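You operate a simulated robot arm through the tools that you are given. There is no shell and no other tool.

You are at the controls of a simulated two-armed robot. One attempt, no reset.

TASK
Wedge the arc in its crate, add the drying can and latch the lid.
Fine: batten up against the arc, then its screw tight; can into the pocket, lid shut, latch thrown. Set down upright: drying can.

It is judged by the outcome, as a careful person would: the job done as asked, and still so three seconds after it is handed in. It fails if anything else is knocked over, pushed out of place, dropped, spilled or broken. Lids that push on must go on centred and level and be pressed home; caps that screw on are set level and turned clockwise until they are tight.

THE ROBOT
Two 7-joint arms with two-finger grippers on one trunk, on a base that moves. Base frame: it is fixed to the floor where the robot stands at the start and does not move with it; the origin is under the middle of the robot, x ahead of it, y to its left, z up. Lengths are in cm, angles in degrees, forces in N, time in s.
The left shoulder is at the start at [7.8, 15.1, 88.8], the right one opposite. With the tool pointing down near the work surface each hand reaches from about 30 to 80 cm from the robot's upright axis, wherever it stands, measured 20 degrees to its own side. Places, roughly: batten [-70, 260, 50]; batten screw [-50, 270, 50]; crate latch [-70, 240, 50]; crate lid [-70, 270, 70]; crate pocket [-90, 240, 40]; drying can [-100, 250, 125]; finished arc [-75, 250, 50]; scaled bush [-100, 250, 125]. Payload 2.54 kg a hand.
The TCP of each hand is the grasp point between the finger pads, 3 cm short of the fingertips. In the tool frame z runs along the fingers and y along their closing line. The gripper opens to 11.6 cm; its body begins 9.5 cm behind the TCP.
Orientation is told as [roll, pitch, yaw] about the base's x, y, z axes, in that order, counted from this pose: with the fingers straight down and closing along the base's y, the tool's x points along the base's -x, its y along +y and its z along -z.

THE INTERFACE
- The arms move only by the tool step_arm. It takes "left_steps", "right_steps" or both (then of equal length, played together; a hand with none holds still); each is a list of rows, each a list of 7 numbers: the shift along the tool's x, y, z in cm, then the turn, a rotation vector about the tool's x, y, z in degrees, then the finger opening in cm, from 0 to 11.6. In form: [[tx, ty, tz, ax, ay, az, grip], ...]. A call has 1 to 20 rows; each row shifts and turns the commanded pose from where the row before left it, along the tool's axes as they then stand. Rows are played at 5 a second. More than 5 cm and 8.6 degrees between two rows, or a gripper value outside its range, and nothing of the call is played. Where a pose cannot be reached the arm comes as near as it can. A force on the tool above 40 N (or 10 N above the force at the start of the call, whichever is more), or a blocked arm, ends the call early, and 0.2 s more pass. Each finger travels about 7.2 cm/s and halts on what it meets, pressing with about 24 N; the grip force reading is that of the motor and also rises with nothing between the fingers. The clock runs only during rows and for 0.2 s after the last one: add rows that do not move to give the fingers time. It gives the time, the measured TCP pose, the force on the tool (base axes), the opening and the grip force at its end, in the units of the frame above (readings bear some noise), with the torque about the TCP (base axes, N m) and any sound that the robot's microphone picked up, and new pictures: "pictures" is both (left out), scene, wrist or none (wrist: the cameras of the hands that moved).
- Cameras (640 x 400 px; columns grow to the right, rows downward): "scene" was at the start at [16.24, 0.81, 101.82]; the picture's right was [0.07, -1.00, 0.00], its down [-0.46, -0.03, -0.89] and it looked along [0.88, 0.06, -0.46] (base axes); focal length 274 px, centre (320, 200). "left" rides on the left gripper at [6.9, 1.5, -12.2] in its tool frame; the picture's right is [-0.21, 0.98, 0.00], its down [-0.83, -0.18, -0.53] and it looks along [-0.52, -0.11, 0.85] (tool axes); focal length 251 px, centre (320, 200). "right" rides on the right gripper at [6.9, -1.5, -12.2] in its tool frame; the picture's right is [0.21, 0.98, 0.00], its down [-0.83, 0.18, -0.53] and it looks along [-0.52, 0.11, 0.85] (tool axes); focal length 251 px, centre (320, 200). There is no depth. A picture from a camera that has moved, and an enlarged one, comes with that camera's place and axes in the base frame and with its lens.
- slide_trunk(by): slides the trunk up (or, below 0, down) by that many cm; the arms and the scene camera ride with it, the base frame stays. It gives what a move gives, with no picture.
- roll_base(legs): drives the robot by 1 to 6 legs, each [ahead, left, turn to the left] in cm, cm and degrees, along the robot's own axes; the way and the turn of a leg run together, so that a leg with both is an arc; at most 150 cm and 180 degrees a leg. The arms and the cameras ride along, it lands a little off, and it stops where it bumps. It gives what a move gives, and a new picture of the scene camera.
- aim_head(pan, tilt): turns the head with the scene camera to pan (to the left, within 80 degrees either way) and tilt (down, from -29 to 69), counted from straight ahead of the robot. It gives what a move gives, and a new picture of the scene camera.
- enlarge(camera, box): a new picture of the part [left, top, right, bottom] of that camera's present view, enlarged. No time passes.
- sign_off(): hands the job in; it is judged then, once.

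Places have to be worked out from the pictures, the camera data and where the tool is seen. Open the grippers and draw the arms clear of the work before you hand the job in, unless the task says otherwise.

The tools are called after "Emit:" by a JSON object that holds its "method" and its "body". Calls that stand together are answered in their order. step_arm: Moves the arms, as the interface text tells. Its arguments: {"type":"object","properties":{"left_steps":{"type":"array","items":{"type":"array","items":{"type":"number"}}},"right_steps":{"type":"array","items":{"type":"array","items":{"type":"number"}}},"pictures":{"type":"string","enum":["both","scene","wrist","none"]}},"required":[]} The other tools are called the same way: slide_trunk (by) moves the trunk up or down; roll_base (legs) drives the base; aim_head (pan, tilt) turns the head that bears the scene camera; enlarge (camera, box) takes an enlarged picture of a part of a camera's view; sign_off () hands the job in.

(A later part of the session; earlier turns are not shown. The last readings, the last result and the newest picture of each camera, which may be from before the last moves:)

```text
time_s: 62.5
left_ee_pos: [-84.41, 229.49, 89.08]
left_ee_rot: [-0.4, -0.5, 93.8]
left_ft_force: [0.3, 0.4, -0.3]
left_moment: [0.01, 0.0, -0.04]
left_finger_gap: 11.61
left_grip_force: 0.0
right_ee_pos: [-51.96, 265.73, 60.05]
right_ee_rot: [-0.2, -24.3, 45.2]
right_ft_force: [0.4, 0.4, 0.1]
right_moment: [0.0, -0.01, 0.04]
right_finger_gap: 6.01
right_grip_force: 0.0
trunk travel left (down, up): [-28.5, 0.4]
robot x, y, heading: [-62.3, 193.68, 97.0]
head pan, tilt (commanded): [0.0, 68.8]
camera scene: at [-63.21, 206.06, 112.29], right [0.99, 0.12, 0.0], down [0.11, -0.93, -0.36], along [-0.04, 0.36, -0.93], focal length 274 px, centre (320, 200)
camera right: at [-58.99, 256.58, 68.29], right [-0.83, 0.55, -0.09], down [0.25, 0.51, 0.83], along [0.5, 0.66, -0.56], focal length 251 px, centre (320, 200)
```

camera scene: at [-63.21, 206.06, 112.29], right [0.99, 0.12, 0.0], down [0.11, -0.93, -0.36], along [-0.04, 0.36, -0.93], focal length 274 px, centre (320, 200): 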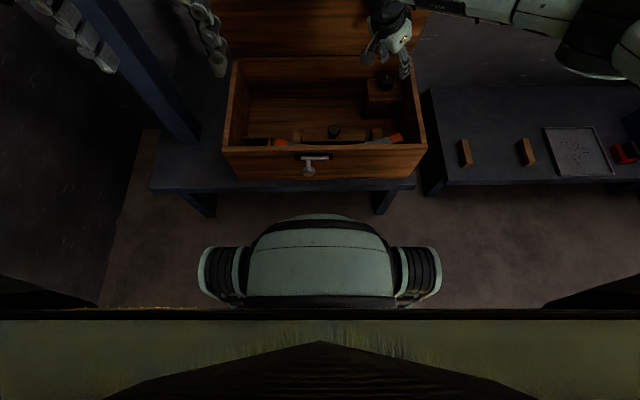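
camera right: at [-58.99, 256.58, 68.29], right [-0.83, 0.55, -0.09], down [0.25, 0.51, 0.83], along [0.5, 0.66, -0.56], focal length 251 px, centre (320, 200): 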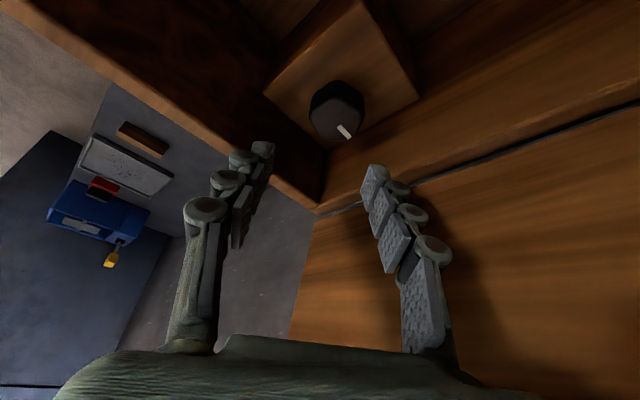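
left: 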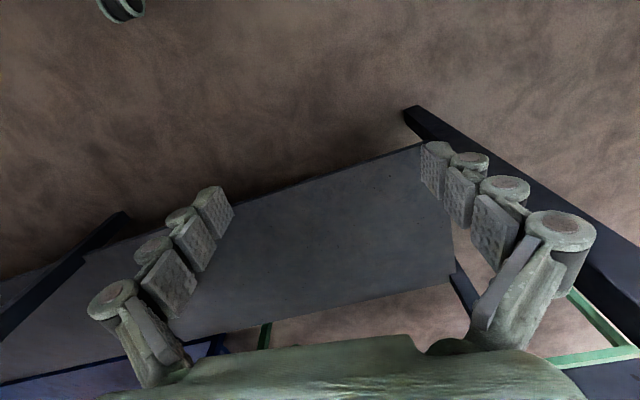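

The hand can swing from yaw 125 to at least 45 (80° stroke), and the views agree the knob axis is at ≈(-52.1, 265.8). I swing back counter-clockwise and descend around the knob.

Emit:
{"method": "step_arm", "body": {"right_steps": [[0, 0, 0, -3.3, 0, -7.3, 6], [0, 0, 0, -3.3, 0, -7.3, 6], [0, 0, 0, -3.3, 0, -7.3, 6], [0, 0, 0, -3.3, 0, -7.3, 6], [0, 0, 0, -3.3, 0, -7.3, 6], [0, 0, 0, -3.3, 0, -7.3, 6], [0, 0, 0, -3.3, 0, -7.3, 6], [0, 0, 0, -3.3, 0, -7.3, 6], [0, 0, 0, -3.3, 0, -7.3, 6], [0.82, 0, 1.82, 0, 0, 0, 5.8], [0.82, 0, 1.82, 0, 0, 0, 5.8], [0, 0, 0, 0, 0, 0, 5.8]], "pictures": "both"}}

Emit:
{"method": "enlarge", "body": {"camera": "right", "box": [220, 60, 440, 220]}}

Emit:
{"method": "enlarge", "body": {"camera": "scene", "box": [300, 0, 460, 120]}}

```text
time_s: 65.1
left_ee_pos: [-84.29, 229.38, 89.03]
left_ee_rot: [-0.3, -0.6, 93.8]
left_ft_force: [-0.3, -0.2, 0.3]
left_moment: [-0.02, -0.03, -0.03]
left_finger_gap: 11.61
left_grip_force: 0.1
right_ee_pos: [-51.76, 265.69, 55.99]
right_ee_rot: [0.0, -24.0, 117.2]
right_ft_force: [-0.1, -0.8, -0.3]
right_moment: [0.01, 0.0, -0.03]
right_finger_gap: 5.79
right_grip_force: 0.0
trunk travel left (down, up): [-28.5, 0.4]
robot x, y, heading: [-62.03, 193.82, 96.9]
head pan, tilt (commanded): [0.0, 68.8]
camera scene: at [-63.22, 206.06, 112.29], right [0.99, 0.12, 0.0], down [0.11, -0.93, -0.36], along [-0.04, 0.36, -0.93], focal length 274 px, centre (320, 200)
camera right: at [-45.43, 256.26, 64.19], right [-0.78, -0.62, -0.09], down [-0.41, 0.39, 0.82], along [-0.48, 0.68, -0.56], focal length 251 px, centre (320, 200)
```

scene: 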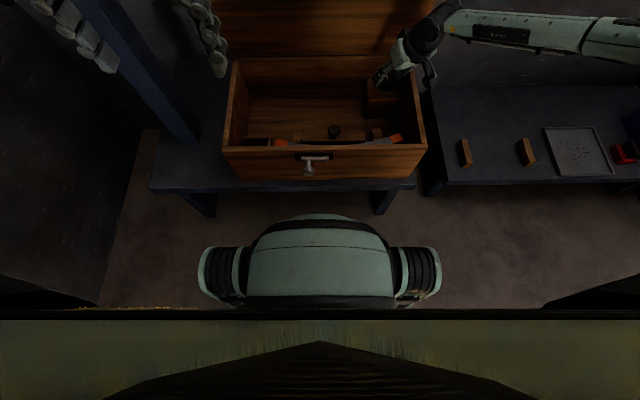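
right: 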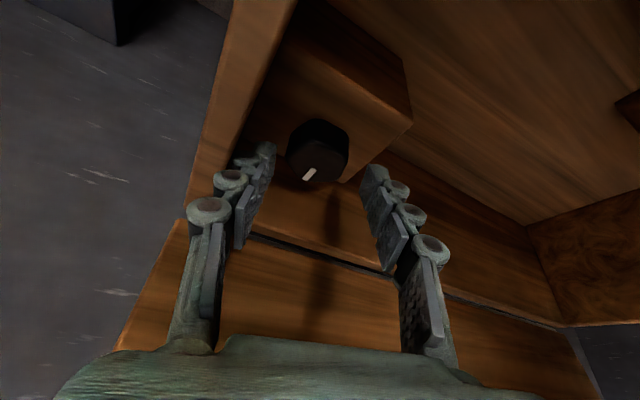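

```text
2.50 times, centred on (330, 140) of right
camera zoom: at [-45.43, 256.26, 64.19], right [-0.78, -0.62, -0.09], down [-0.41, 0.39, 0.82], along [-0.48, 0.68, -0.56], focal length 629 px, centre (295, 350)
```

zoom: 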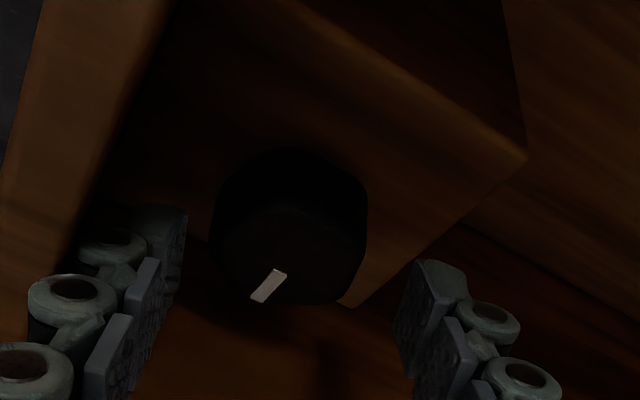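

```text
3.33 times, centred on (380, 60) of scene
camera zoom: at [-63.22, 206.06, 112.29], right [0.99, 0.12, 0.0], down [0.11, -0.93, -0.36], along [-0.04, 0.36, -0.93], focal length 914 px, centre (120, 667)
```

zoom: 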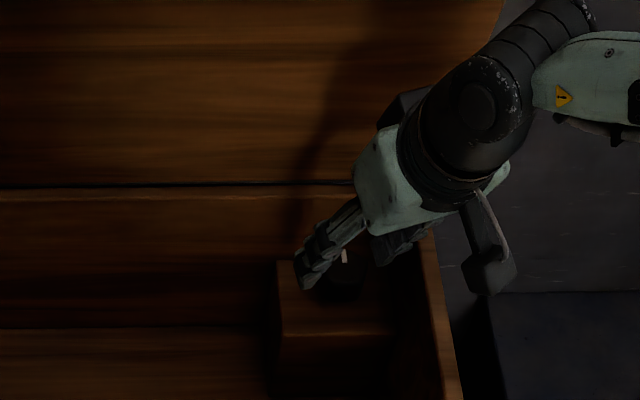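

The knob is centred between the fingers. I descend the last 2 cm and close on it.

Emit:
{"method": "step_arm", "body": {"right_steps": [[0.41, 0, 0.91, 0, 0, 0, 5.8], [0.41, 0, 0.91, 0, 0, 0, 5.8], [0, 0, 0, 0, 0, 0, 5], [0, 0, 0, 0, 0, 0, 3], [0, 0, 0, 0, 0, 0, 2], [0, 0, 0, 0, 0, 0, 2]], "pictures": "wrist"}}

Emit:
{"method": "enlarge", "body": {"camera": "right", "box": [220, 100, 440, 260]}}

```text
time_s: 66.5
left_ee_pos: [-84.29, 229.45, 88.97]
left_ee_rot: [-0.2, -0.4, 93.8]
left_ft_force: [-0.4, -0.3, -0.4]
left_moment: [0.0, 0.0, 0.01]
left_finger_gap: 11.62
left_grip_force: 0.0
right_ee_pos: [-51.55, 265.7, 54.07]
right_ee_rot: [-0.3, -23.9, 117.1]
right_ft_force: [10.6, 7.4, -0.6]
right_moment: [0.27, -0.27, -0.13]
right_finger_gap: 3.92
right_grip_force: 44.7
trunk travel left (down, up): [-28.5, 0.4]
robot x, y, heading: [-62.31, 193.27, 96.8]
head pan, tilt (commanded): [0.0, 68.8]
camera right: at [-45.27, 256.38, 62.3], right [-0.78, -0.62, -0.09], down [-0.41, 0.39, 0.82], along [-0.47, 0.68, -0.56], focal length 251 px, centre (320, 200)
```

right: 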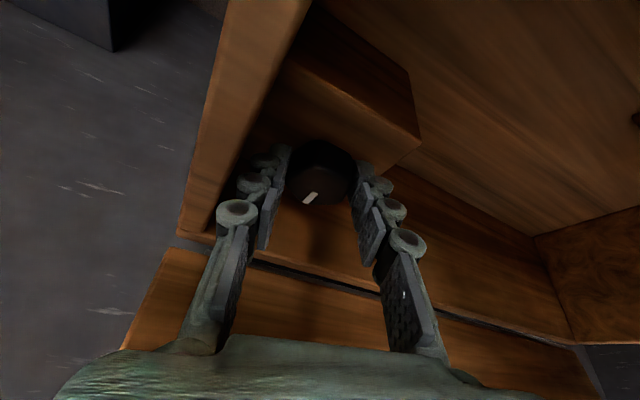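

```text
2.50 times, centred on (330, 180) of right
camera zoom: at [-45.27, 256.38, 62.3], right [-0.78, -0.62, -0.09], down [-0.41, 0.39, 0.82], along [-0.47, 0.68, -0.56], focal length 629 px, centre (295, 250)
```

zoom: 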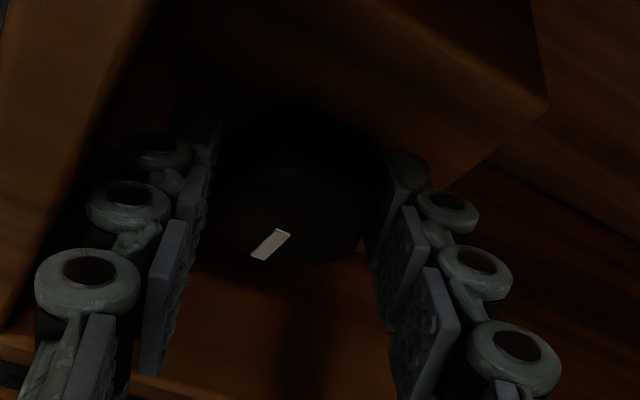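

Gripped the knob at 3.9 cm. I relieve the small side load and turn clockwise 24° as a first check, watching the pointer and torque.

Emit:
{"method": "step_arm", "body": {"right_steps": [[0, -0.12, 0, 0, 0, 0, 2], [0, 0, 0, 3.3, 0, 7.3, 2], [0, 0, 0, 3.3, 0, 7.3, 2], [0, 0, 0, 3.3, 0, 7.3, 2], [0, 0, 0, 0, 0, 0, 2]], "pictures": "wrist"}}

Emit:
{"method": "enlarge", "body": {"camera": "right", "box": [220, 100, 440, 260]}}

```text
time_s: 67.7
left_ee_pos: [-84.41, 229.51, 89.03]
left_ee_rot: [-0.1, -0.4, 93.8]
left_ft_force: [-0.9, -0.1, 0.3]
left_moment: [-0.01, -0.02, -0.01]
left_finger_gap: 11.62
left_grip_force: 0.1
right_ee_pos: [-52.0, 265.71, 54.06]
right_ee_rot: [-0.2, -24.0, 93.2]
right_ft_force: [2.5, 9.7, -1.9]
right_moment: [-0.38, -0.15, 0.01]
right_finger_gap: 3.88
right_grip_force: 45.0
trunk travel left (down, up): [-28.5, 0.4]
robot x, y, heading: [-62.14, 193.67, 96.8]
head pan, tilt (commanded): [0.0, 68.8]
camera right: at [-49.93, 254.49, 62.3], right [-0.96, -0.25, -0.09], down [-0.21, 0.53, 0.82], along [-0.16, 0.81, -0.56], focal length 251 px, centre (320, 200)
```

right: 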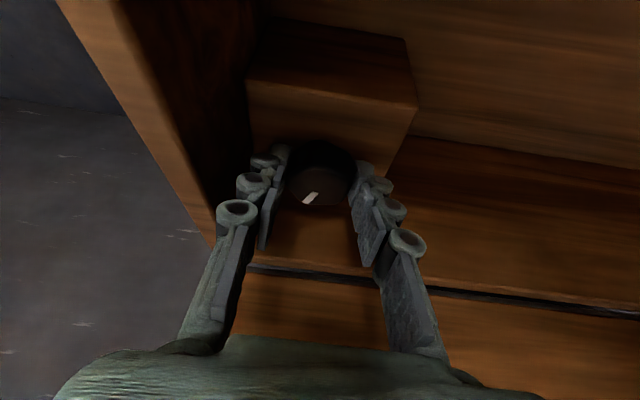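

```text
2.50 times, centred on (330, 180) of right
camera zoom: at [-49.93, 254.49, 62.3], right [-0.96, -0.25, -0.09], down [-0.21, 0.53, 0.82], along [-0.16, 0.81, -0.56], focal length 629 px, centre (295, 250)
```

zoom: 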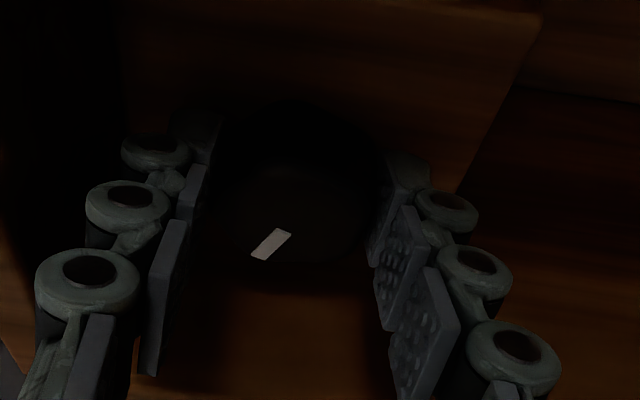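

The pointer turned with the hand (24°), torque still near zero. I go on turning clockwise.

Emit:
{"method": "step_arm", "body": {"right_steps": [[0, 0, 0, 3.3, 0, 7.3, 2], [0, 0, 0, 3.3, 0, 7.3, 2], [0, 0, 0, 3.3, 0, 7.3, 2], [0, 0, 0, 3.3, 0, 7.3, 2], [0, 0, 0, 3.3, 0, 7.3, 2], [0, 0, 0, 3.3, 0, 7.3, 2], [0, 0, 0, 0, 0, 0, 2]], "pictures": "wrist"}}

```text
time_s: 69.3
left_ee_pos: [-84.58, 229.47, 88.97]
left_ee_rot: [-0.3, -0.3, 93.9]
left_ft_force: [-0.2, 0.2, 0.2]
left_moment: [0.01, -0.03, -0.03]
left_finger_gap: 11.6
left_grip_force: 0.1
right_ee_pos: [-52.63, 265.71, 54.06]
right_ee_rot: [0.3, -23.9, 45.5]
right_ft_force: [-32.3, 18.0, -8.6]
right_moment: [0.36, 0.45, 0.39]
right_finger_gap: 3.89
right_grip_force: 45.3
trunk travel left (down, up): [-28.5, 0.4]
robot x, y, heading: [-61.94, 193.54, 97.0]
head pan, tilt (commanded): [0.0, 68.8]
camera right: at [-59.54, 256.62, 62.32], right [-0.84, 0.54, -0.08], down [0.25, 0.51, 0.82], along [0.49, 0.67, -0.56], focal length 251 px, centre (320, 200)
```

right: 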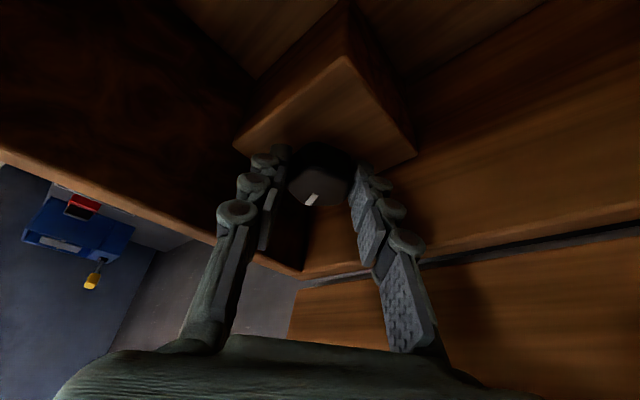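

The knob has followed 72°, but a side load grew because the knob axis lies ~0.8 cm forward of my turning axis, at about (-52.0, 266.4). I open, re-read the pose and look at the knob.

Emit:
{"method": "step_arm", "body": {"right_steps": [[0, 0, 0, 0, 0, 0, 3.6], [0, 0, 0, 0, 0, 0, 5], [0, 0, 0, 0, 0, 0, 5.8], [0, 0, 0, 0, 0, 0, 5.8]], "pictures": "wrist"}}

Emit:
{"method": "enlarge", "body": {"camera": "right", "box": [220, 100, 440, 260]}}

```text
time_s: 70.3
left_ee_pos: [-84.4, 229.39, 89.19]
left_ee_rot: [-0.2, -0.3, 93.8]
left_ft_force: [-0.5, 0.1, 0.3]
left_moment: [0.04, -0.04, 0.01]
left_finger_gap: 11.6
left_grip_force: 0.1
right_ee_pos: [-51.6, 265.65, 54.09]
right_ee_rot: [-0.6, -24.4, 45.1]
right_ft_force: [-0.9, 1.5, 1.0]
right_moment: [-0.09, -0.03, -0.04]
right_finger_gap: 6.03
right_grip_force: 1.4
trunk travel left (down, up): [-28.5, 0.4]
robot x, y, heading: [-61.84, 193.67, 97.2]
head pan, tilt (commanded): [0.0, 68.8]
camera right: at [-58.64, 256.59, 62.27], right [-0.83, 0.55, -0.1], down [0.24, 0.51, 0.83], along [0.51, 0.66, -0.56], focal length 251 px, centre (320, 200)
```

right: 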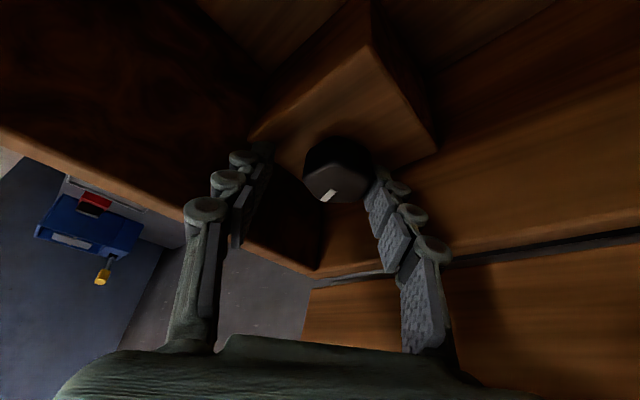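

```text
2.50 times, centred on (330, 180) of right
camera zoom: at [-58.64, 256.59, 62.27], right [-0.83, 0.55, -0.1], down [0.24, 0.51, 0.83], along [0.51, 0.66, -0.56], focal length 629 px, centre (295, 250)
```

zoom: 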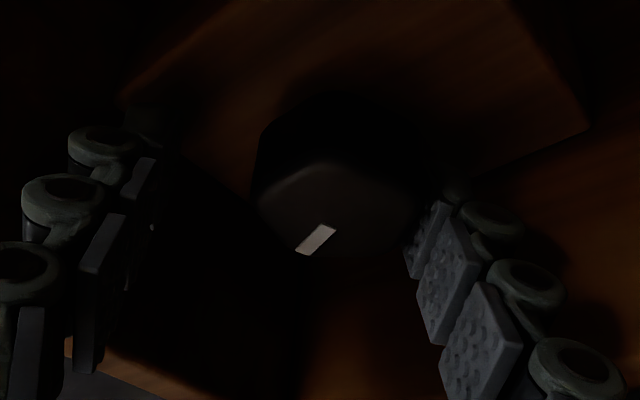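

With the hand relaxed, the knob axis computes to ≈(-52.15, 266.3). I shift the grip point onto it, swing back counter-clockwise with open fingers, and look.

Emit:
{"method": "step_arm", "body": {"right_steps": [[0, 0.4, 0, 0, 0, 0, 6], [0, 0.43, 0, 0, 0, 0, 6], [0, 0, 0, -3.3, 0, -7.3, 6], [0, 0, 0, -3.3, 0, -7.3, 6], [0, 0, 0, -3.3, 0, -7.3, 6], [0, 0, 0, -3.3, 0, -7.3, 6], [0, 0, 0, -3.3, 0, -7.3, 6], [0, 0, 0, -3.3, 0, -7.3, 6], [0, 0, 0, -3.3, 0, -7.3, 6], [0, 0, 0, -3.3, 0, -7.3, 6], [0, 0, 0, -3.3, 0, -7.3, 6], [0, 0, 0, -3.3, 0, -7.3, 6], [0, 0, 0, 0, 0, 0, 6]], "pictures": "wrist"}}

Emit:
{"method": "enlarge", "body": {"camera": "right", "box": [220, 100, 440, 260]}}

```text
time_s: 73.1
left_ee_pos: [-84.35, 229.41, 89.08]
left_ee_rot: [-0.1, -0.5, 93.9]
left_ft_force: [-0.1, -0.3, 0.3]
left_moment: [-0.02, 0.01, 0.01]
left_finger_gap: 11.58
left_grip_force: 0.1
right_ee_pos: [-52.32, 266.15, 54.26]
right_ee_rot: [-0.1, -24.0, 125.3]
right_ft_force: [-0.8, 0.1, -0.6]
right_moment: [-0.01, 0.0, 0.03]
right_finger_gap: 6.02
right_grip_force: 0.0
trunk travel left (down, up): [-28.5, 0.4]
robot x, y, heading: [-62.03, 193.1, 96.9]
head pan, tilt (commanded): [0.0, 68.8]
camera right: at [-44.7, 257.84, 62.33], right [-0.69, -0.72, -0.09], down [-0.46, 0.33, 0.82], along [-0.57, 0.6, -0.56], focal length 251 px, centre (320, 200)
```

right: 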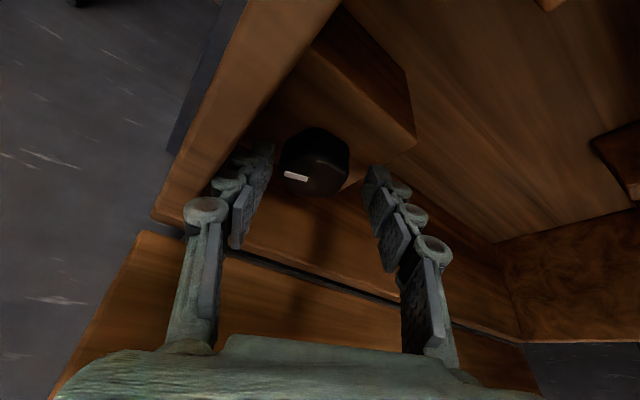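

```text
2.50 times, centred on (330, 180) of right
camera zoom: at [-44.7, 257.84, 62.33], right [-0.69, -0.72, -0.09], down [-0.46, 0.33, 0.82], along [-0.57, 0.6, -0.56], focal length 629 px, centre (295, 250)
```

zoom: 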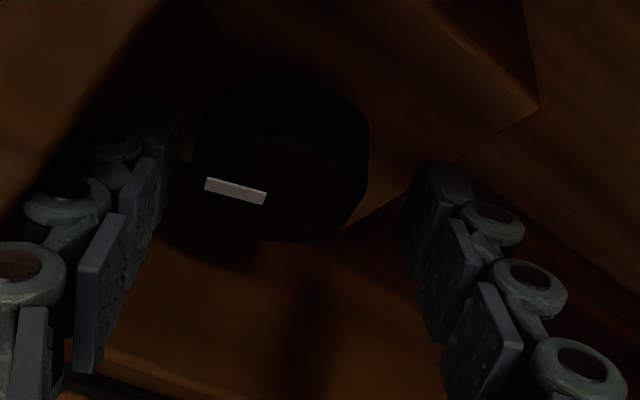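

Pointer now shows about 72–80° clockwise progress. I grip again here at yaw 125 and read the side load.

Emit:
{"method": "step_arm", "body": {"right_steps": [[0, -0.2, 0, 0, 0, 0, 5], [0, 0, 0, 0, 0, 0, 3.5], [0, 0, 0, 0, 0, 0, 2], [0, 0, 0, 0, 0, 0, 2]], "pictures": "none"}}

```text
time_s: 74.1
left_ee_pos: [-84.39, 229.45, 89.13]
left_ee_rot: [-0.2, -0.3, 93.8]
left_ft_force: [-0.2, 0.0, -0.3]
left_moment: [0.02, 0.02, 0.02]
left_finger_gap: 11.59
left_grip_force: 0.1
right_ee_pos: [-51.97, 266.45, 54.16]
right_ee_rot: [-0.4, -24.1, 125.1]
right_ft_force: [16.0, 14.4, 1.2]
right_moment: [0.72, -0.46, -0.04]
right_finger_gap: 3.9
right_grip_force: 44.2
trunk travel left (down, up): [-28.5, 0.4]
robot x, y, heading: [-61.93, 193.74, 96.8]
head pan, tilt (commanded): [0.0, 68.8]
```

The measured poses give the knob axis at (-51.94, 266.42), and the hand now sits right on it; I null the 21 N side load (0.26 cm) and turn clockwise 80°.

Emit:
{"method": "step_arm", "body": {"right_steps": [[0, -0.13, 0, 0, 0, 0, 2], [0, -0.13, 0, 0, 0, 0, 2], [0, 0, 0, 3.3, 0, 7.3, 2], [0, 0, 0, 3.3, 0, 7.3, 2], [0, 0, 0, 3.3, 0, 7.3, 2], [0, 0, 0, 3.3, 0, 7.3, 2], [0, 0, 0, 3.3, 0, 7.3, 2], [0, 0, 0, 0, 0, 0, 2]], "pictures": "wrist"}}

```text
time_s: 75.9
left_ee_pos: [-84.37, 229.44, 89.08]
left_ee_rot: [-0.2, -0.6, 93.8]
left_ft_force: [0.9, -0.3, 0.0]
left_moment: [0.0, 0.0, 0.0]
left_finger_gap: 11.62
left_grip_force: 0.1
right_ee_pos: [-51.99, 266.55, 54.06]
right_ee_rot: [-0.5, -24.2, 85.1]
right_ft_force: [14.2, 18.1, 5.4]
right_moment: [0.61, -0.59, 0.0]
right_finger_gap: 3.9
right_grip_force: 45.0
right hand out of reach, approached as far as the arm can: row 1
trunk travel left (down, up): [-28.5, 0.4]
robot x, y, heading: [-62.34, 193.39, 96.9]
head pan, tilt (commanded): [0.0, 68.8]
camera right: at [-51.67, 255.02, 62.37], right [-0.99, -0.11, -0.09], down [-0.14, 0.55, 0.82], along [-0.04, 0.83, -0.56], focal length 251 px, centre (320, 200)
```

right: 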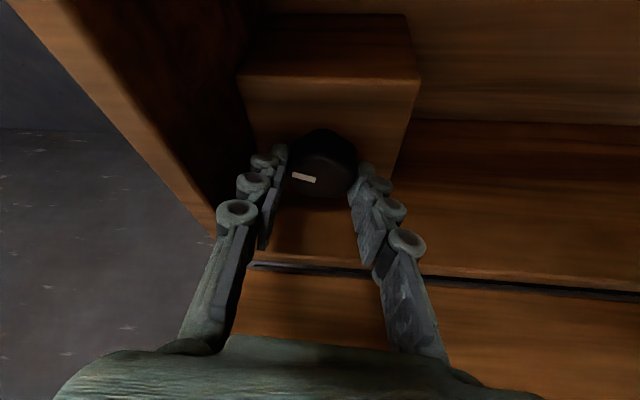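

The knob keeps following (now 40° more). I relieve the steady side load and continue clockwise.

Emit:
{"method": "step_arm", "body": {"right_steps": [[-0.21, -0.16, 0.1, 0, 0, 0, 2], [0, 0, 0, 3.3, 0, 7.3, 2], [0, 0, 0, 3.3, 0, 7.3, 2], [0, 0, 0, 3.3, 0, 7.3, 2], [0, 0, 0, 3.3, 0, 7.3, 2], [0, 0, 0, 3.3, 0, 7.3, 2], [0, 0, 0, 0, 0, 0, 2]], "pictures": "wrist"}}

```text
time_s: 77.5
left_ee_pos: [-84.48, 229.26, 89.19]
left_ee_rot: [-0.3, -0.5, 93.9]
left_ft_force: [0.5, -1.0, 0.0]
left_moment: [-0.02, -0.01, 0.02]
left_finger_gap: 11.61
left_grip_force: 0.0
right_ee_pos: [-52.08, 266.36, 54.17]
right_ee_rot: [-0.3, -24.3, 45.2]
right_ft_force: [7.1, 0.1, 10.0]
right_moment: [0.19, -0.43, 0.02]
right_finger_gap: 3.89
right_grip_force: 44.9
trunk travel left (down, up): [-28.5, 0.4]
robot x, y, heading: [-61.94, 193.78, 96.9]
head pan, tilt (commanded): [0.0, 68.8]
camera right: at [-59.17, 257.38, 62.33], right [-0.83, 0.55, -0.09], down [0.24, 0.51, 0.83], along [0.5, 0.66, -0.56], focal length 251 px, centre (320, 200)
```

right: 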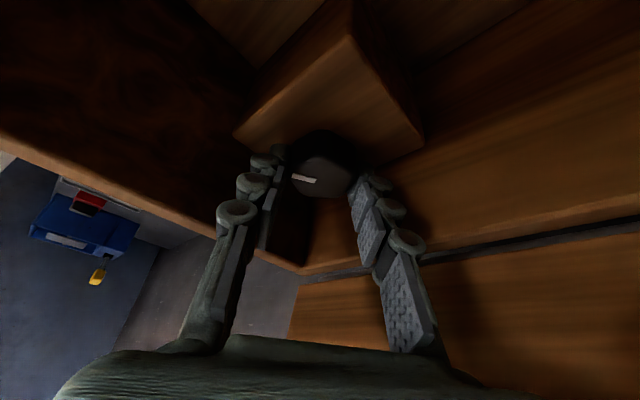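

Another 80° done (about 152° in total), torque still near zero. I open, swing back 72°, and grip again in one go.

Emit:
{"method": "step_arm", "body": {"right_steps": [[0, 0, 0, 0, 0, 0, 4], [0, 0, 0, 0, 0, 0, 6], [0, 0, 0, 0, 0, 0, 6], [0, 0, 0, -3.3, 0, -7.3, 6], [0, 0, 0, -3.3, 0, -7.3, 6], [0, 0, 0, -3.3, 0, -7.3, 6], [0, 0, 0, -3.3, 0, -7.3, 6], [0, 0, 0, -3.3, 0, -7.3, 6], [0, 0, 0, -3.3, 0, -7.3, 6], [0, 0, 0, -3.3, 0, -7.3, 6], [0, 0, 0, -3.3, 0, -7.3, 6], [0, 0, 0, -3.3, 0, -7.3, 6], [0, 0, 0, 0, 0, 0, 5], [0, 0, 0, 0, 0, 0, 3.5], [0, 0, 0, 0, 0, 0, 2], [0, 0, 0, 0, 0, 0, 2]], "pictures": "wrist"}}

```text
time_s: 80.9
left_ee_pos: [-84.33, 229.43, 89.06]
left_ee_rot: [-0.3, -0.7, 93.9]
left_ft_force: [0.5, 0.1, 0.3]
left_moment: [0.03, -0.01, 0.01]
left_finger_gap: 11.58
left_grip_force: 0.0
right_ee_pos: [-51.98, 266.46, 54.11]
right_ee_rot: [-0.1, -23.9, 117.3]
right_ft_force: [1.3, 0.4, 0.1]
right_moment: [0.21, 0.23, -0.01]
right_finger_gap: 3.85
right_grip_force: 44.7
trunk travel left (down, up): [-28.5, 0.4]
robot x, y, heading: [-62.31, 193.78, 96.8]
head pan, tilt (commanded): [0.0, 68.8]
camera right: at [-45.6, 257.16, 62.33], right [-0.78, -0.62, -0.09], down [-0.41, 0.39, 0.82], along [-0.48, 0.68, -0.56], focal length 251 px, centre (320, 200)
```

right: 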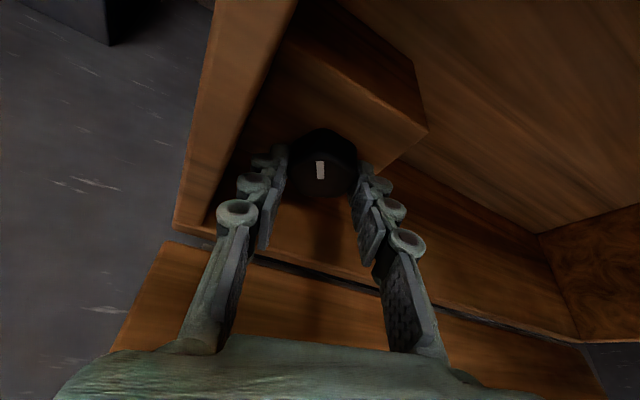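

Re-gripped with almost no side load. I turn clockwise another 72°.

Emit:
{"method": "step_arm", "body": {"right_steps": [[0, 0, 0, 3.3, 0, 7.3, 2], [0, 0, 0, 3.3, 0, 7.3, 2], [0, 0, 0, 3.3, 0, 7.3, 2], [0, 0, 0, 3.3, 0, 7.3, 2], [0, 0, 0, 3.3, 0, 7.3, 2], [0, 0, 0, 3.3, 0, 7.3, 2], [0, 0, 0, 3.3, 0, 7.3, 2], [0, 0, 0, 3.3, 0, 7.3, 2], [0, 0, 0, 3.3, 0, 7.3, 2], [0, 0, 0, 0, 0, 0, 2]], "pictures": "wrist"}}

```text
time_s: 83.1
left_ee_pos: [-84.4, 229.43, 89.13]
left_ee_rot: [-0.2, -0.5, 93.8]
left_ft_force: [0.2, -0.7, 0.4]
left_moment: [0.04, 0.01, 0.01]
left_finger_gap: 11.58
left_grip_force: 0.1
right_ee_pos: [-52.02, 266.65, 54.01]
right_ee_rot: [-0.3, -24.4, 45.1]
right_ft_force: [4.7, 9.5, -2.5]
right_moment: [0.71, -0.73, 0.21]
right_finger_gap: 3.91
right_grip_force: 45.1
trunk travel left (down, up): [-28.5, 0.4]
robot x, y, heading: [-61.74, 193.55, 97.1]
head pan, tilt (commanded): [0.0, 68.8]
camera right: at [-59.05, 257.52, 62.25], right [-0.83, 0.55, -0.09], down [0.24, 0.51, 0.83], along [0.5, 0.66, -0.56], focal length 251 px, centre (320, 200)
```

right: 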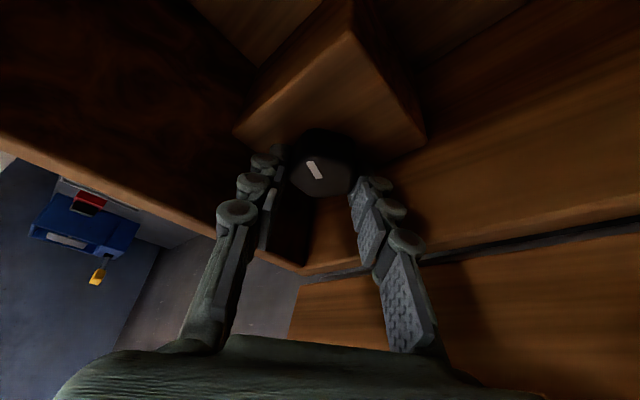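

The pointer lagged the hand by roughly 25° at the end of this stroke and a 0.21 N·m reaction appeared, so the screw is getting tight. I re-grip for another stroke to make sure.

Emit:
{"method": "enlarge", "body": {"camera": "right", "box": [220, 100, 440, 260]}}

Emit:
{"method": "step_arm", "body": {"right_steps": [[0, 0, 0, 0, 0, 0, 4], [0, 0, 0, 0, 0, 0, 6], [0, 0, 0, 0, 0, 0, 6], [0, 0, 0, -3.3, 0, -7.3, 6], [0, 0, 0, -3.3, 0, -7.3, 6], [0, 0, 0, -3.3, 0, -7.3, 6], [0, 0, 0, -3.3, 0, -7.3, 6], [0, 0, 0, -3.3, 0, -7.3, 6], [0, 0, 0, -3.3, 0, -7.3, 6], [0, 0, 0, 0, 0, 0, 6]], "pictures": "wrist"}}

Emit:
{"method": "enlarge", "body": {"camera": "right", "box": [220, 100, 440, 260]}}

```text
2.50 times, centred on (330, 180) of right
camera zoom: at [-59.05, 257.52, 62.25], right [-0.83, 0.55, -0.09], down [0.24, 0.51, 0.83], along [0.5, 0.66, -0.56], focal length 629 px, centre (295, 250)
```

zoom: 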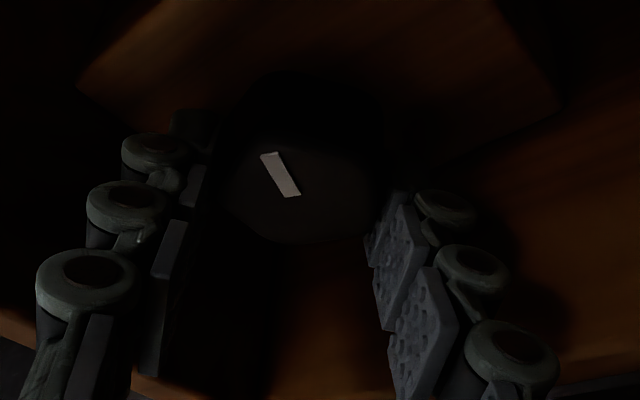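

```text
time_s: 85.3
left_ee_pos: [-84.44, 229.42, 89.09]
left_ee_rot: [-0.4, -0.5, 93.8]
left_ft_force: [0.9, 0.8, 0.4]
left_moment: [-0.03, 0.0, -0.01]
left_finger_gap: 11.58
left_grip_force: 0.1
right_ee_pos: [-52.02, 266.49, 54.05]
right_ee_rot: [-0.2, -24.1, 93.4]
right_ft_force: [-0.4, 0.1, 0.0]
right_moment: [0.0, 0.02, 0.0]
right_finger_gap: 6.01
right_grip_force: 0.1
trunk travel left (down, up): [-28.5, 0.4]
robot x, y, heading: [-62.21, 193.72, 96.9]
head pan, tilt (commanded): [0.0, 68.8]
camera right: at [-49.99, 255.29, 62.29], right [-0.96, -0.25, -0.09], down [-0.21, 0.53, 0.82], along [-0.16, 0.81, -0.56], focal length 251 px, centre (320, 200)
```

right: 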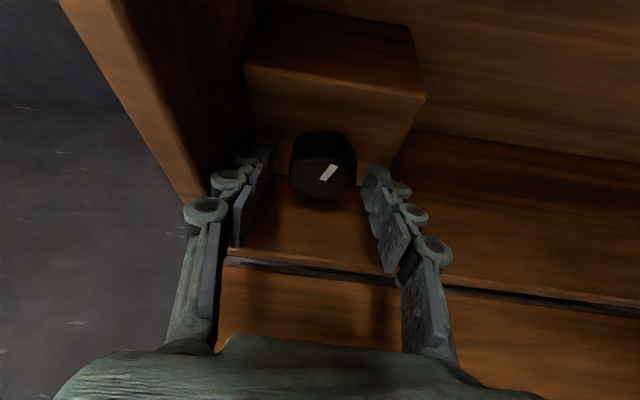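

```text
2.50 times, centred on (330, 180) of right
camera zoom: at [-49.99, 255.29, 62.29], right [-0.96, -0.25, -0.09], down [-0.21, 0.53, 0.82], along [-0.16, 0.81, -0.56], focal length 629 px, centre (295, 250)
```

zoom: 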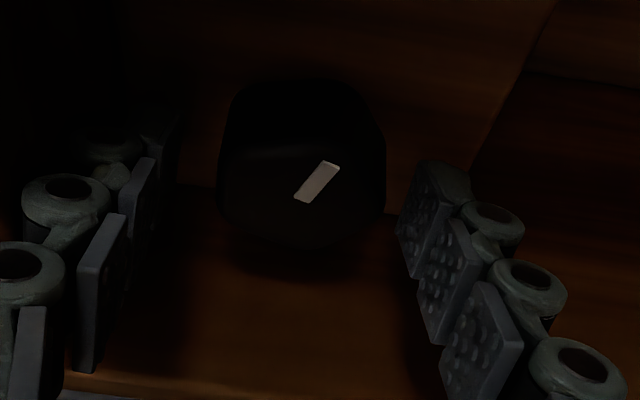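

The pointer now shows ≈204° of clockwise turn since the start. I grip again at yaw 93 and turn clockwise to test the tightness.

Emit:
{"method": "step_arm", "body": {"right_steps": [[0, 0, 0, 0, 0, 0, 5], [0, 0, 0, 0, 0, 0, 3.5], [0, 0, 0, 0, 0, 0, 1], [0, 0, 0, 0, 0, 0, 1], [0, 0, 0, 3.3, 0, 7.3, 1], [0, 0, 0, 3.3, 0, 7.3, 1], [0, 0, 0, 3.3, 0, 7.3, 1], [0, 0, 0, 0, 0, 0, 1]], "pictures": "wrist"}}

Emit:
{"method": "enlarge", "body": {"camera": "right", "box": [220, 100, 440, 260]}}

```text
time_s: 87.1
left_ee_pos: [-84.33, 229.49, 89.11]
left_ee_rot: [-0.2, -0.2, 93.8]
left_ft_force: [-1.0, -0.3, 0.1]
left_moment: [-0.03, -0.02, 0.02]
left_finger_gap: 11.59
left_grip_force: 0.1
right_ee_pos: [-52.05, 266.69, 54.04]
right_ee_rot: [-0.3, -24.2, 69.2]
right_ft_force: [-0.9, 11.1, -7.5]
right_moment: [1.13, -0.52, 0.08]
right_finger_gap: 3.92
right_grip_force: 44.4
trunk travel left (down, up): [-28.5, 0.4]
robot x, y, heading: [-61.75, 193.57, 96.8]
head pan, tilt (commanded): [0.0, 68.8]
camera right: at [-54.76, 255.48, 62.3], right [-0.98, 0.17, -0.09], down [0.02, 0.57, 0.82], along [0.19, 0.81, -0.56], focal length 251 px, centre (320, 200)
```

right: 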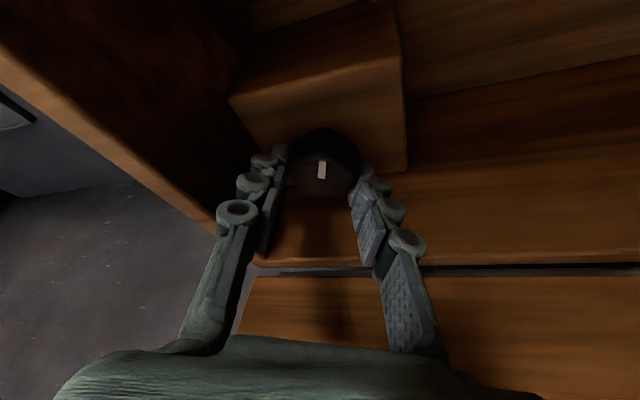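

```text
2.50 times, centred on (330, 180) of right
camera zoom: at [-54.76, 255.48, 62.3], right [-0.98, 0.17, -0.09], down [0.02, 0.57, 0.82], along [0.19, 0.81, -0.56], focal length 629 px, centre (295, 250)
```

zoom: 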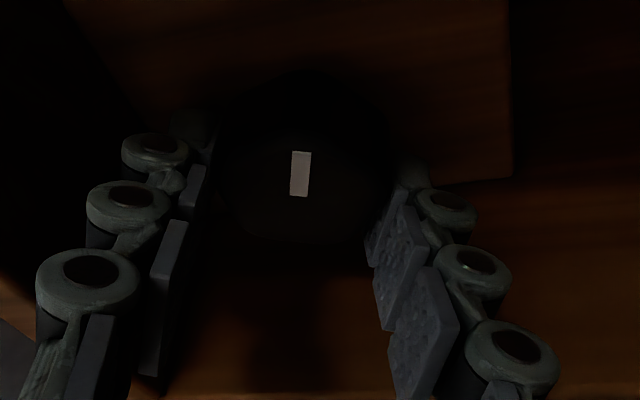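

Pointer direction in base coordinates hardly changed (-106° → -102°) while the hand turned 24°, so the knob has stopped and slipped in the pads. I do one more firm test: re-grip and turn slowly while reading the torque.

Emit:
{"method": "step_arm", "body": {"right_steps": [[0, 0, 0, 0, 0, 0, 4], [0, 0, 0, 0, 0, 0, 6], [0, 0, 0, 0, 0, 0, 6], [0, 0, 0, -3.3, 0, -7.3, 6], [0, 0, 0, -3.3, 0, -7.3, 6], [0, 0, 0, -3.3, 0, -7.3, 6], [0, 0, 0, -3.3, 0, -7.3, 6], [0, 0, 0, 0, 0, 0, 5], [0, 0, 0, 0, 0, 0, 3], [0, 0, 0, 0, 0, 0, 0], [0, 0, 0, 0, 0, 0, 0]], "pictures": "wrist"}}

Emit:
{"method": "step_arm", "body": {"right_steps": [[0, 0, 0, 1.65, 0, 3.65, 0], [0, 0, 0, 1.65, 0, 3.65, 0]], "pictures": "wrist"}}

Emit:
{"method": "step_arm", "body": {"right_steps": [[0, 0, 0, 1.65, 0, 3.65, 0], [0, 0, 0, 1.65, 0, 3.65, 0]], "pictures": "wrist"}}

```text
time_s: 89.5
left_ee_pos: [-84.42, 229.43, 89.03]
left_ee_rot: [-0.2, -0.5, 93.8]
left_ft_force: [-0.5, 0.2, 1.0]
left_moment: [-0.03, -0.02, 0.01]
left_finger_gap: 11.6
left_grip_force: 0.0
right_ee_pos: [-51.97, 266.46, 54.1]
right_ee_rot: [-0.3, -24.1, 101.2]
right_ft_force: [1.5, 1.4, 0.9]
right_moment: [0.25, -0.08, 0.05]
right_finger_gap: 3.92
right_grip_force: 44.8
trunk travel left (down, up): [-28.5, 0.4]
robot x, y, heading: [-62.2, 193.68, 96.8]
head pan, tilt (commanded): [0.0, 68.8]
camera right: at [-48.45, 255.69, 62.38], right [-0.92, -0.38, -0.09], down [-0.28, 0.49, 0.82], along [-0.27, 0.78, -0.56], focal length 251 px, centre (320, 200)
```

right: 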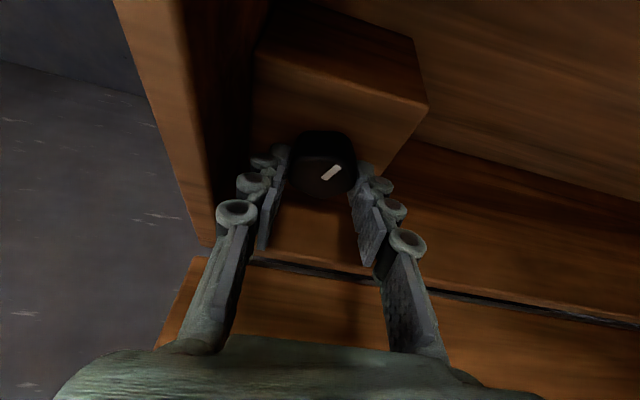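

```text
time_s: 90.1
left_ee_pos: [-84.47, 229.42, 89.25]
left_ee_rot: [-0.3, -0.6, 93.8]
left_ft_force: [0.5, 0.0, 0.3]
left_moment: [-0.01, -0.02, -0.03]
left_finger_gap: 11.6
left_grip_force: 0.1
right_ee_pos: [-52.09, 266.49, 54.21]
right_ee_rot: [-0.3, -24.1, 93.2]
right_ft_force: [1.9, 3.2, 2.0]
right_moment: [-0.16, -0.11, 0.29]
right_finger_gap: 3.88
right_grip_force: 45.0
trunk travel left (down, up): [-28.5, 0.4]
robot x, y, heading: [-62.17, 193.85, 97.0]
head pan, tilt (commanded): [0.0, 68.8]
camera right: at [-50.01, 255.3, 62.38], right [-0.96, -0.25, -0.09], down [-0.21, 0.53, 0.82], along [-0.16, 0.81, -0.56], focal length 251 px, centre (320, 200)
```

right: 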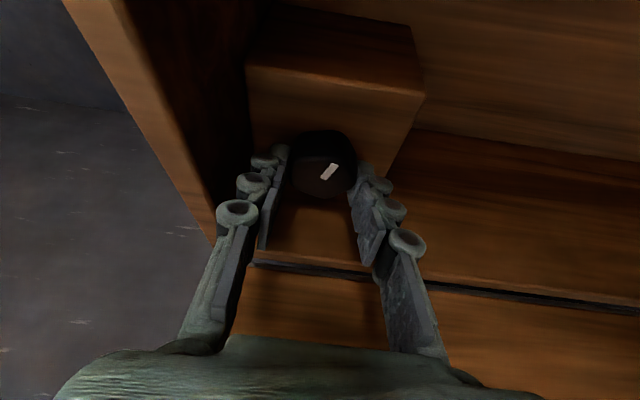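

```text
time_s: 90.7
left_ee_pos: [-84.36, 229.42, 89.01]
left_ee_rot: [-0.2, -0.5, 93.7]
left_ft_force: [0.0, -0.9, 0.4]
left_moment: [0.0, -0.03, 0.0]
left_finger_gap: 11.61
left_grip_force: 0.1
right_ee_pos: [-52.05, 266.54, 54.22]
right_ee_rot: [-0.3, -24.0, 85.2]
right_ft_force: [4.6, 0.7, 2.7]
right_moment: [0.01, -0.04, 0.82]
right_finger_gap: 3.91
right_grip_force: 45.0
trunk travel left (down, up): [-28.5, 0.4]
robot x, y, heading: [-62.13, 193.47, 96.9]
head pan, tilt (commanded): [0.0, 68.8]
camera right: at [-51.63, 255.1, 62.35], right [-0.99, -0.11, -0.09], down [-0.14, 0.55, 0.82], along [-0.04, 0.83, -0.56], focal length 251 px, centre (320, 200)
```

right: 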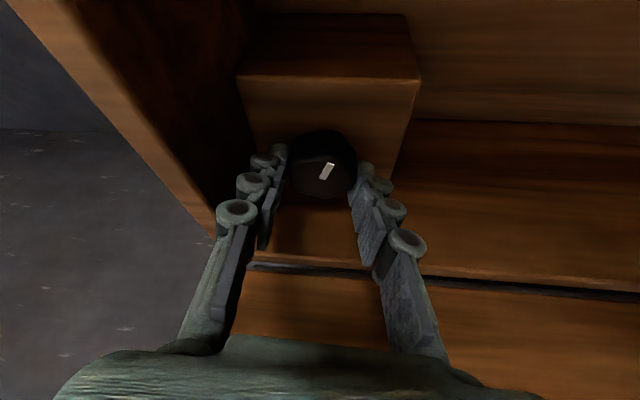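

The resisting torque climbs 0.05 → 0.29 → 0.82 N·m while the pointer no longer turns: the screw is tight. One last small push, then I release and rise clear.

Emit:
{"method": "step_arm", "body": {"right_steps": [[0, 0, 0, 1.65, 0, 3.65, 0], [0, 0, 0, 0, 0, 0, 0]], "pictures": "wrist"}}

Emit:
{"method": "step_arm", "body": {"right_steps": [[0, 0, 0, 0, 0, 0, 3.6], [0, 0, 0, 0, 0, 0, 5], [0, 0, 0, 0, 0, 0, 6], [0, 0, 0, 0, 0, 0, 6], [-0.8, 0, -1.8, 0, 0, 0, 6], [-1.2, 0, -2.7, 0, 0, 0, 6], [-1.2, 0, -2.7, 0, 0, 0, 6], [-1.2, 0, -2.7, 0, 0, 0, 6], [0, 0, 0, 0, 0, 0, 6]], "pictures": "both"}}

```text
time_s: 91.3
left_ee_pos: [-84.33, 229.42, 89.16]
left_ee_rot: [-0.2, -0.4, 93.8]
left_ft_force: [0.9, -0.4, 0.7]
left_moment: [-0.04, -0.01, 0.0]
left_finger_gap: 11.59
left_grip_force: 0.0
right_ee_pos: [-51.97, 266.64, 54.1]
right_ee_rot: [-0.3, -24.2, 81.2]
right_ft_force: [3.0, 6.5, 0.8]
right_moment: [0.07, -0.04, 0.6]
right_finger_gap: 3.9
right_grip_force: 44.8
trunk travel left (down, up): [-28.5, 0.4]
robot x, y, heading: [-61.99, 193.8, 96.8]
head pan, tilt (commanded): [0.0, 68.8]
camera right: at [-52.41, 255.17, 62.32], right [-0.99, -0.04, -0.09], down [-0.1, 0.56, 0.82], along [0.02, 0.83, -0.56], focal length 251 px, centre (320, 200)
```

right: 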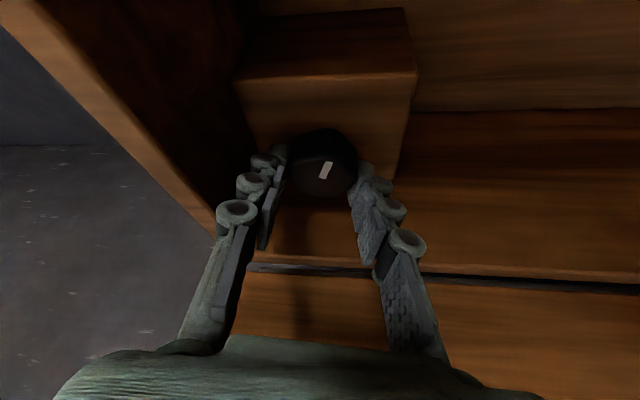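

```text
time_s: 93.3
left_ee_pos: [-84.35, 229.32, 89.14]
left_ee_rot: [-0.3, -0.5, 93.7]
left_ft_force: [0.2, 0.1, -0.4]
left_moment: [0.0, 0.02, -0.01]
left_finger_gap: 11.59
left_grip_force: 0.0
right_ee_pos: [-51.78, 266.29, 64.96]
right_ee_rot: [-0.3, -24.1, 81.3]
right_ft_force: [0.1, 0.0, -0.3]
right_moment: [0.02, 0.04, 0.0]
right_finger_gap: 6.02
right_grip_force: 0.1
trunk travel left (down, up): [-28.5, 0.4]
robot x, y, heading: [-61.98, 193.36, 97.1]
head pan, tilt (commanded): [0.0, 68.8]
camera scene: at [-63.22, 206.07, 112.29], right [0.99, 0.12, 0.0], down [0.11, -0.93, -0.36], along [-0.04, 0.36, -0.93], focal length 274 px, centre (320, 200)
camera right: at [-52.25, 255.0, 73.2], right [-0.99, -0.04, -0.09], down [-0.1, 0.56, 0.82], along [0.02, 0.83, -0.56], focal length 251 px, centre (320, 200)
```

scene: 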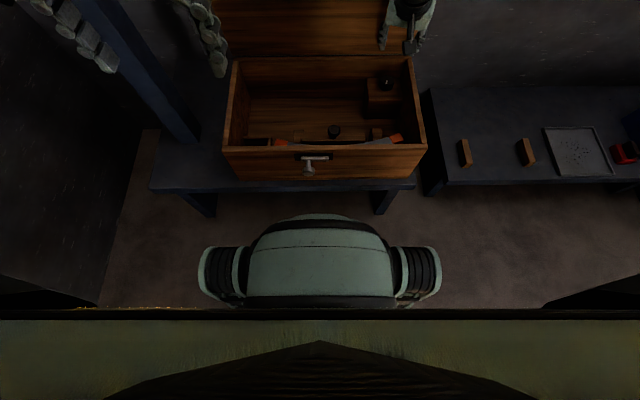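
right: 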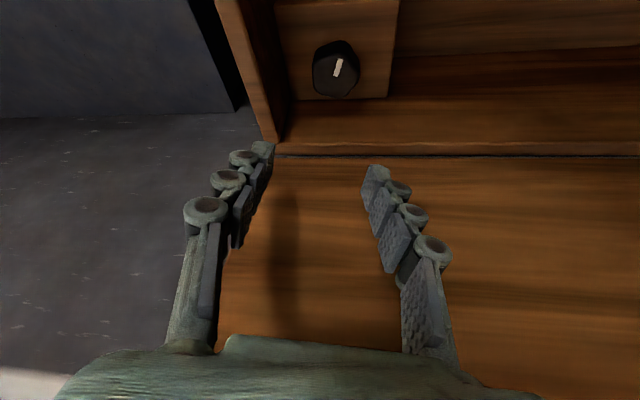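

Screw done; batten and arc look in place. Now I retract the right hand toward me and straighten it, while raising the left hand to look onto the tall shelf from above.

Emit:
{"method": "step_arm", "body": {"left_steps": [[0, 0, -4.5, 0, 0, 0, 11.6], [0, 0, -4.5, 0, 0, 0, 11.6], [0, 0, -4.5, 0, 0, 0, 11.6], [0, 0, -4.5, 0, 0, 0, 11.6], [0, 0, -4.5, 0, 0, 0, 11.6], [0, 0, -4.5, 0, 0, 0, 11.6], [0, 0, -4.5, 0, 0, 0, 11.6], [0, 0, -4.5, 0, 0, 0, 11.6], [0, 0, -4.5, 0, 0, 0, 11.6], [0, 0, 0, 0, 0, 0, 11.6]], "right_steps": [[3.4, 0, -1.6, 0, 0, 0, 6], [3.4, 0, -1.6, 0, 0, 0, 6], [3.4, 0, -1.6, 0, 0, 0, 6], [3.4, 0, -1.6, 0, 0, 0, 6], [3.4, 0, -1.6, 0, 0, 0, 6], [0, 0, 0, 0, 8, 0, 6], [0, 0, 0, 0, 8, 0, 6], [0, 0, 0, 0, 8, 0, 6], [0, 0, 0, 0, 0, 0, 6], [0, 0, 0, 0, 0, 0, 6]], "pictures": "both"}}

```text
time_s: 95.5
left_ee_pos: [-84.19, 229.48, 128.79]
left_ee_rot: [-0.5, -0.7, 93.9]
left_ft_force: [-0.8, -0.9, 0.3]
left_moment: [0.05, 0.0, -0.01]
left_finger_gap: 11.59
left_grip_force: 0.0
left hand out of reach, approached as far as the arm can: row 9
right_ee_pos: [-55.03, 247.86, 65.22]
right_ee_rot: [-0.2, -0.1, 81.2]
right_ft_force: [0.1, 0.1, -0.6]
right_moment: [-0.03, 0.0, -0.01]
right_finger_gap: 6.02
right_grip_force: 0.1
trunk travel left (down, up): [-28.5, 0.4]
robot x, y, heading: [-62.01, 193.78, 96.9]
head pan, tilt (commanded): [0.0, 68.8]
camera scene: at [-63.24, 206.06, 112.29], right [0.99, 0.12, 0.0], down [0.11, -0.93, -0.36], along [-0.04, 0.36, -0.93], focal length 274 px, centre (320, 200)
camera right: at [-54.69, 240.76, 77.38], right [-1.0, -0.06, 0.0], down [-0.05, 0.84, 0.53], along [-0.03, 0.53, -0.85], focal length 251 px, centre (320, 200)
camera left: at [-85.33, 222.41, 141.01], right [-0.99, 0.15, 0.0], down [0.12, 0.83, 0.54], along [0.09, 0.54, -0.84], focal length 251 px, centre (320, 200)
```

scene: 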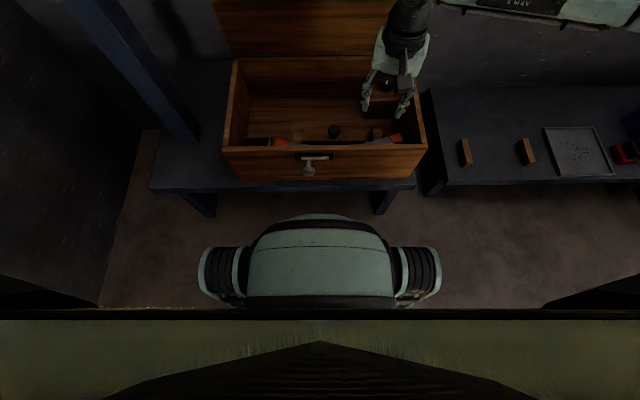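
right: 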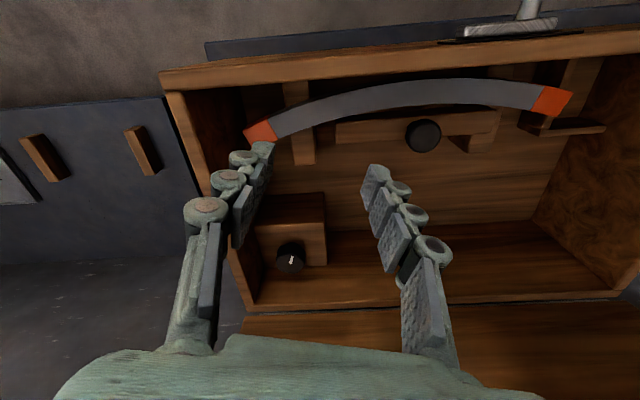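
left: 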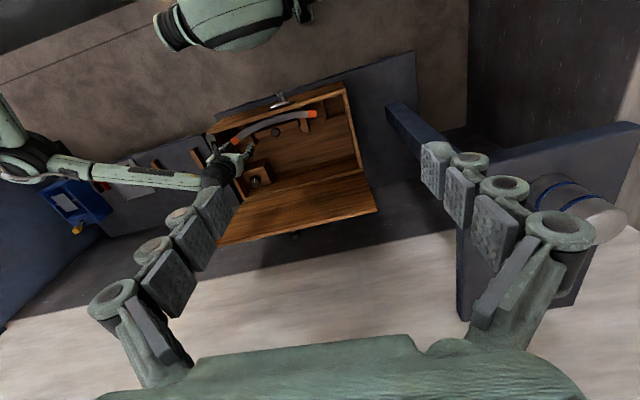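

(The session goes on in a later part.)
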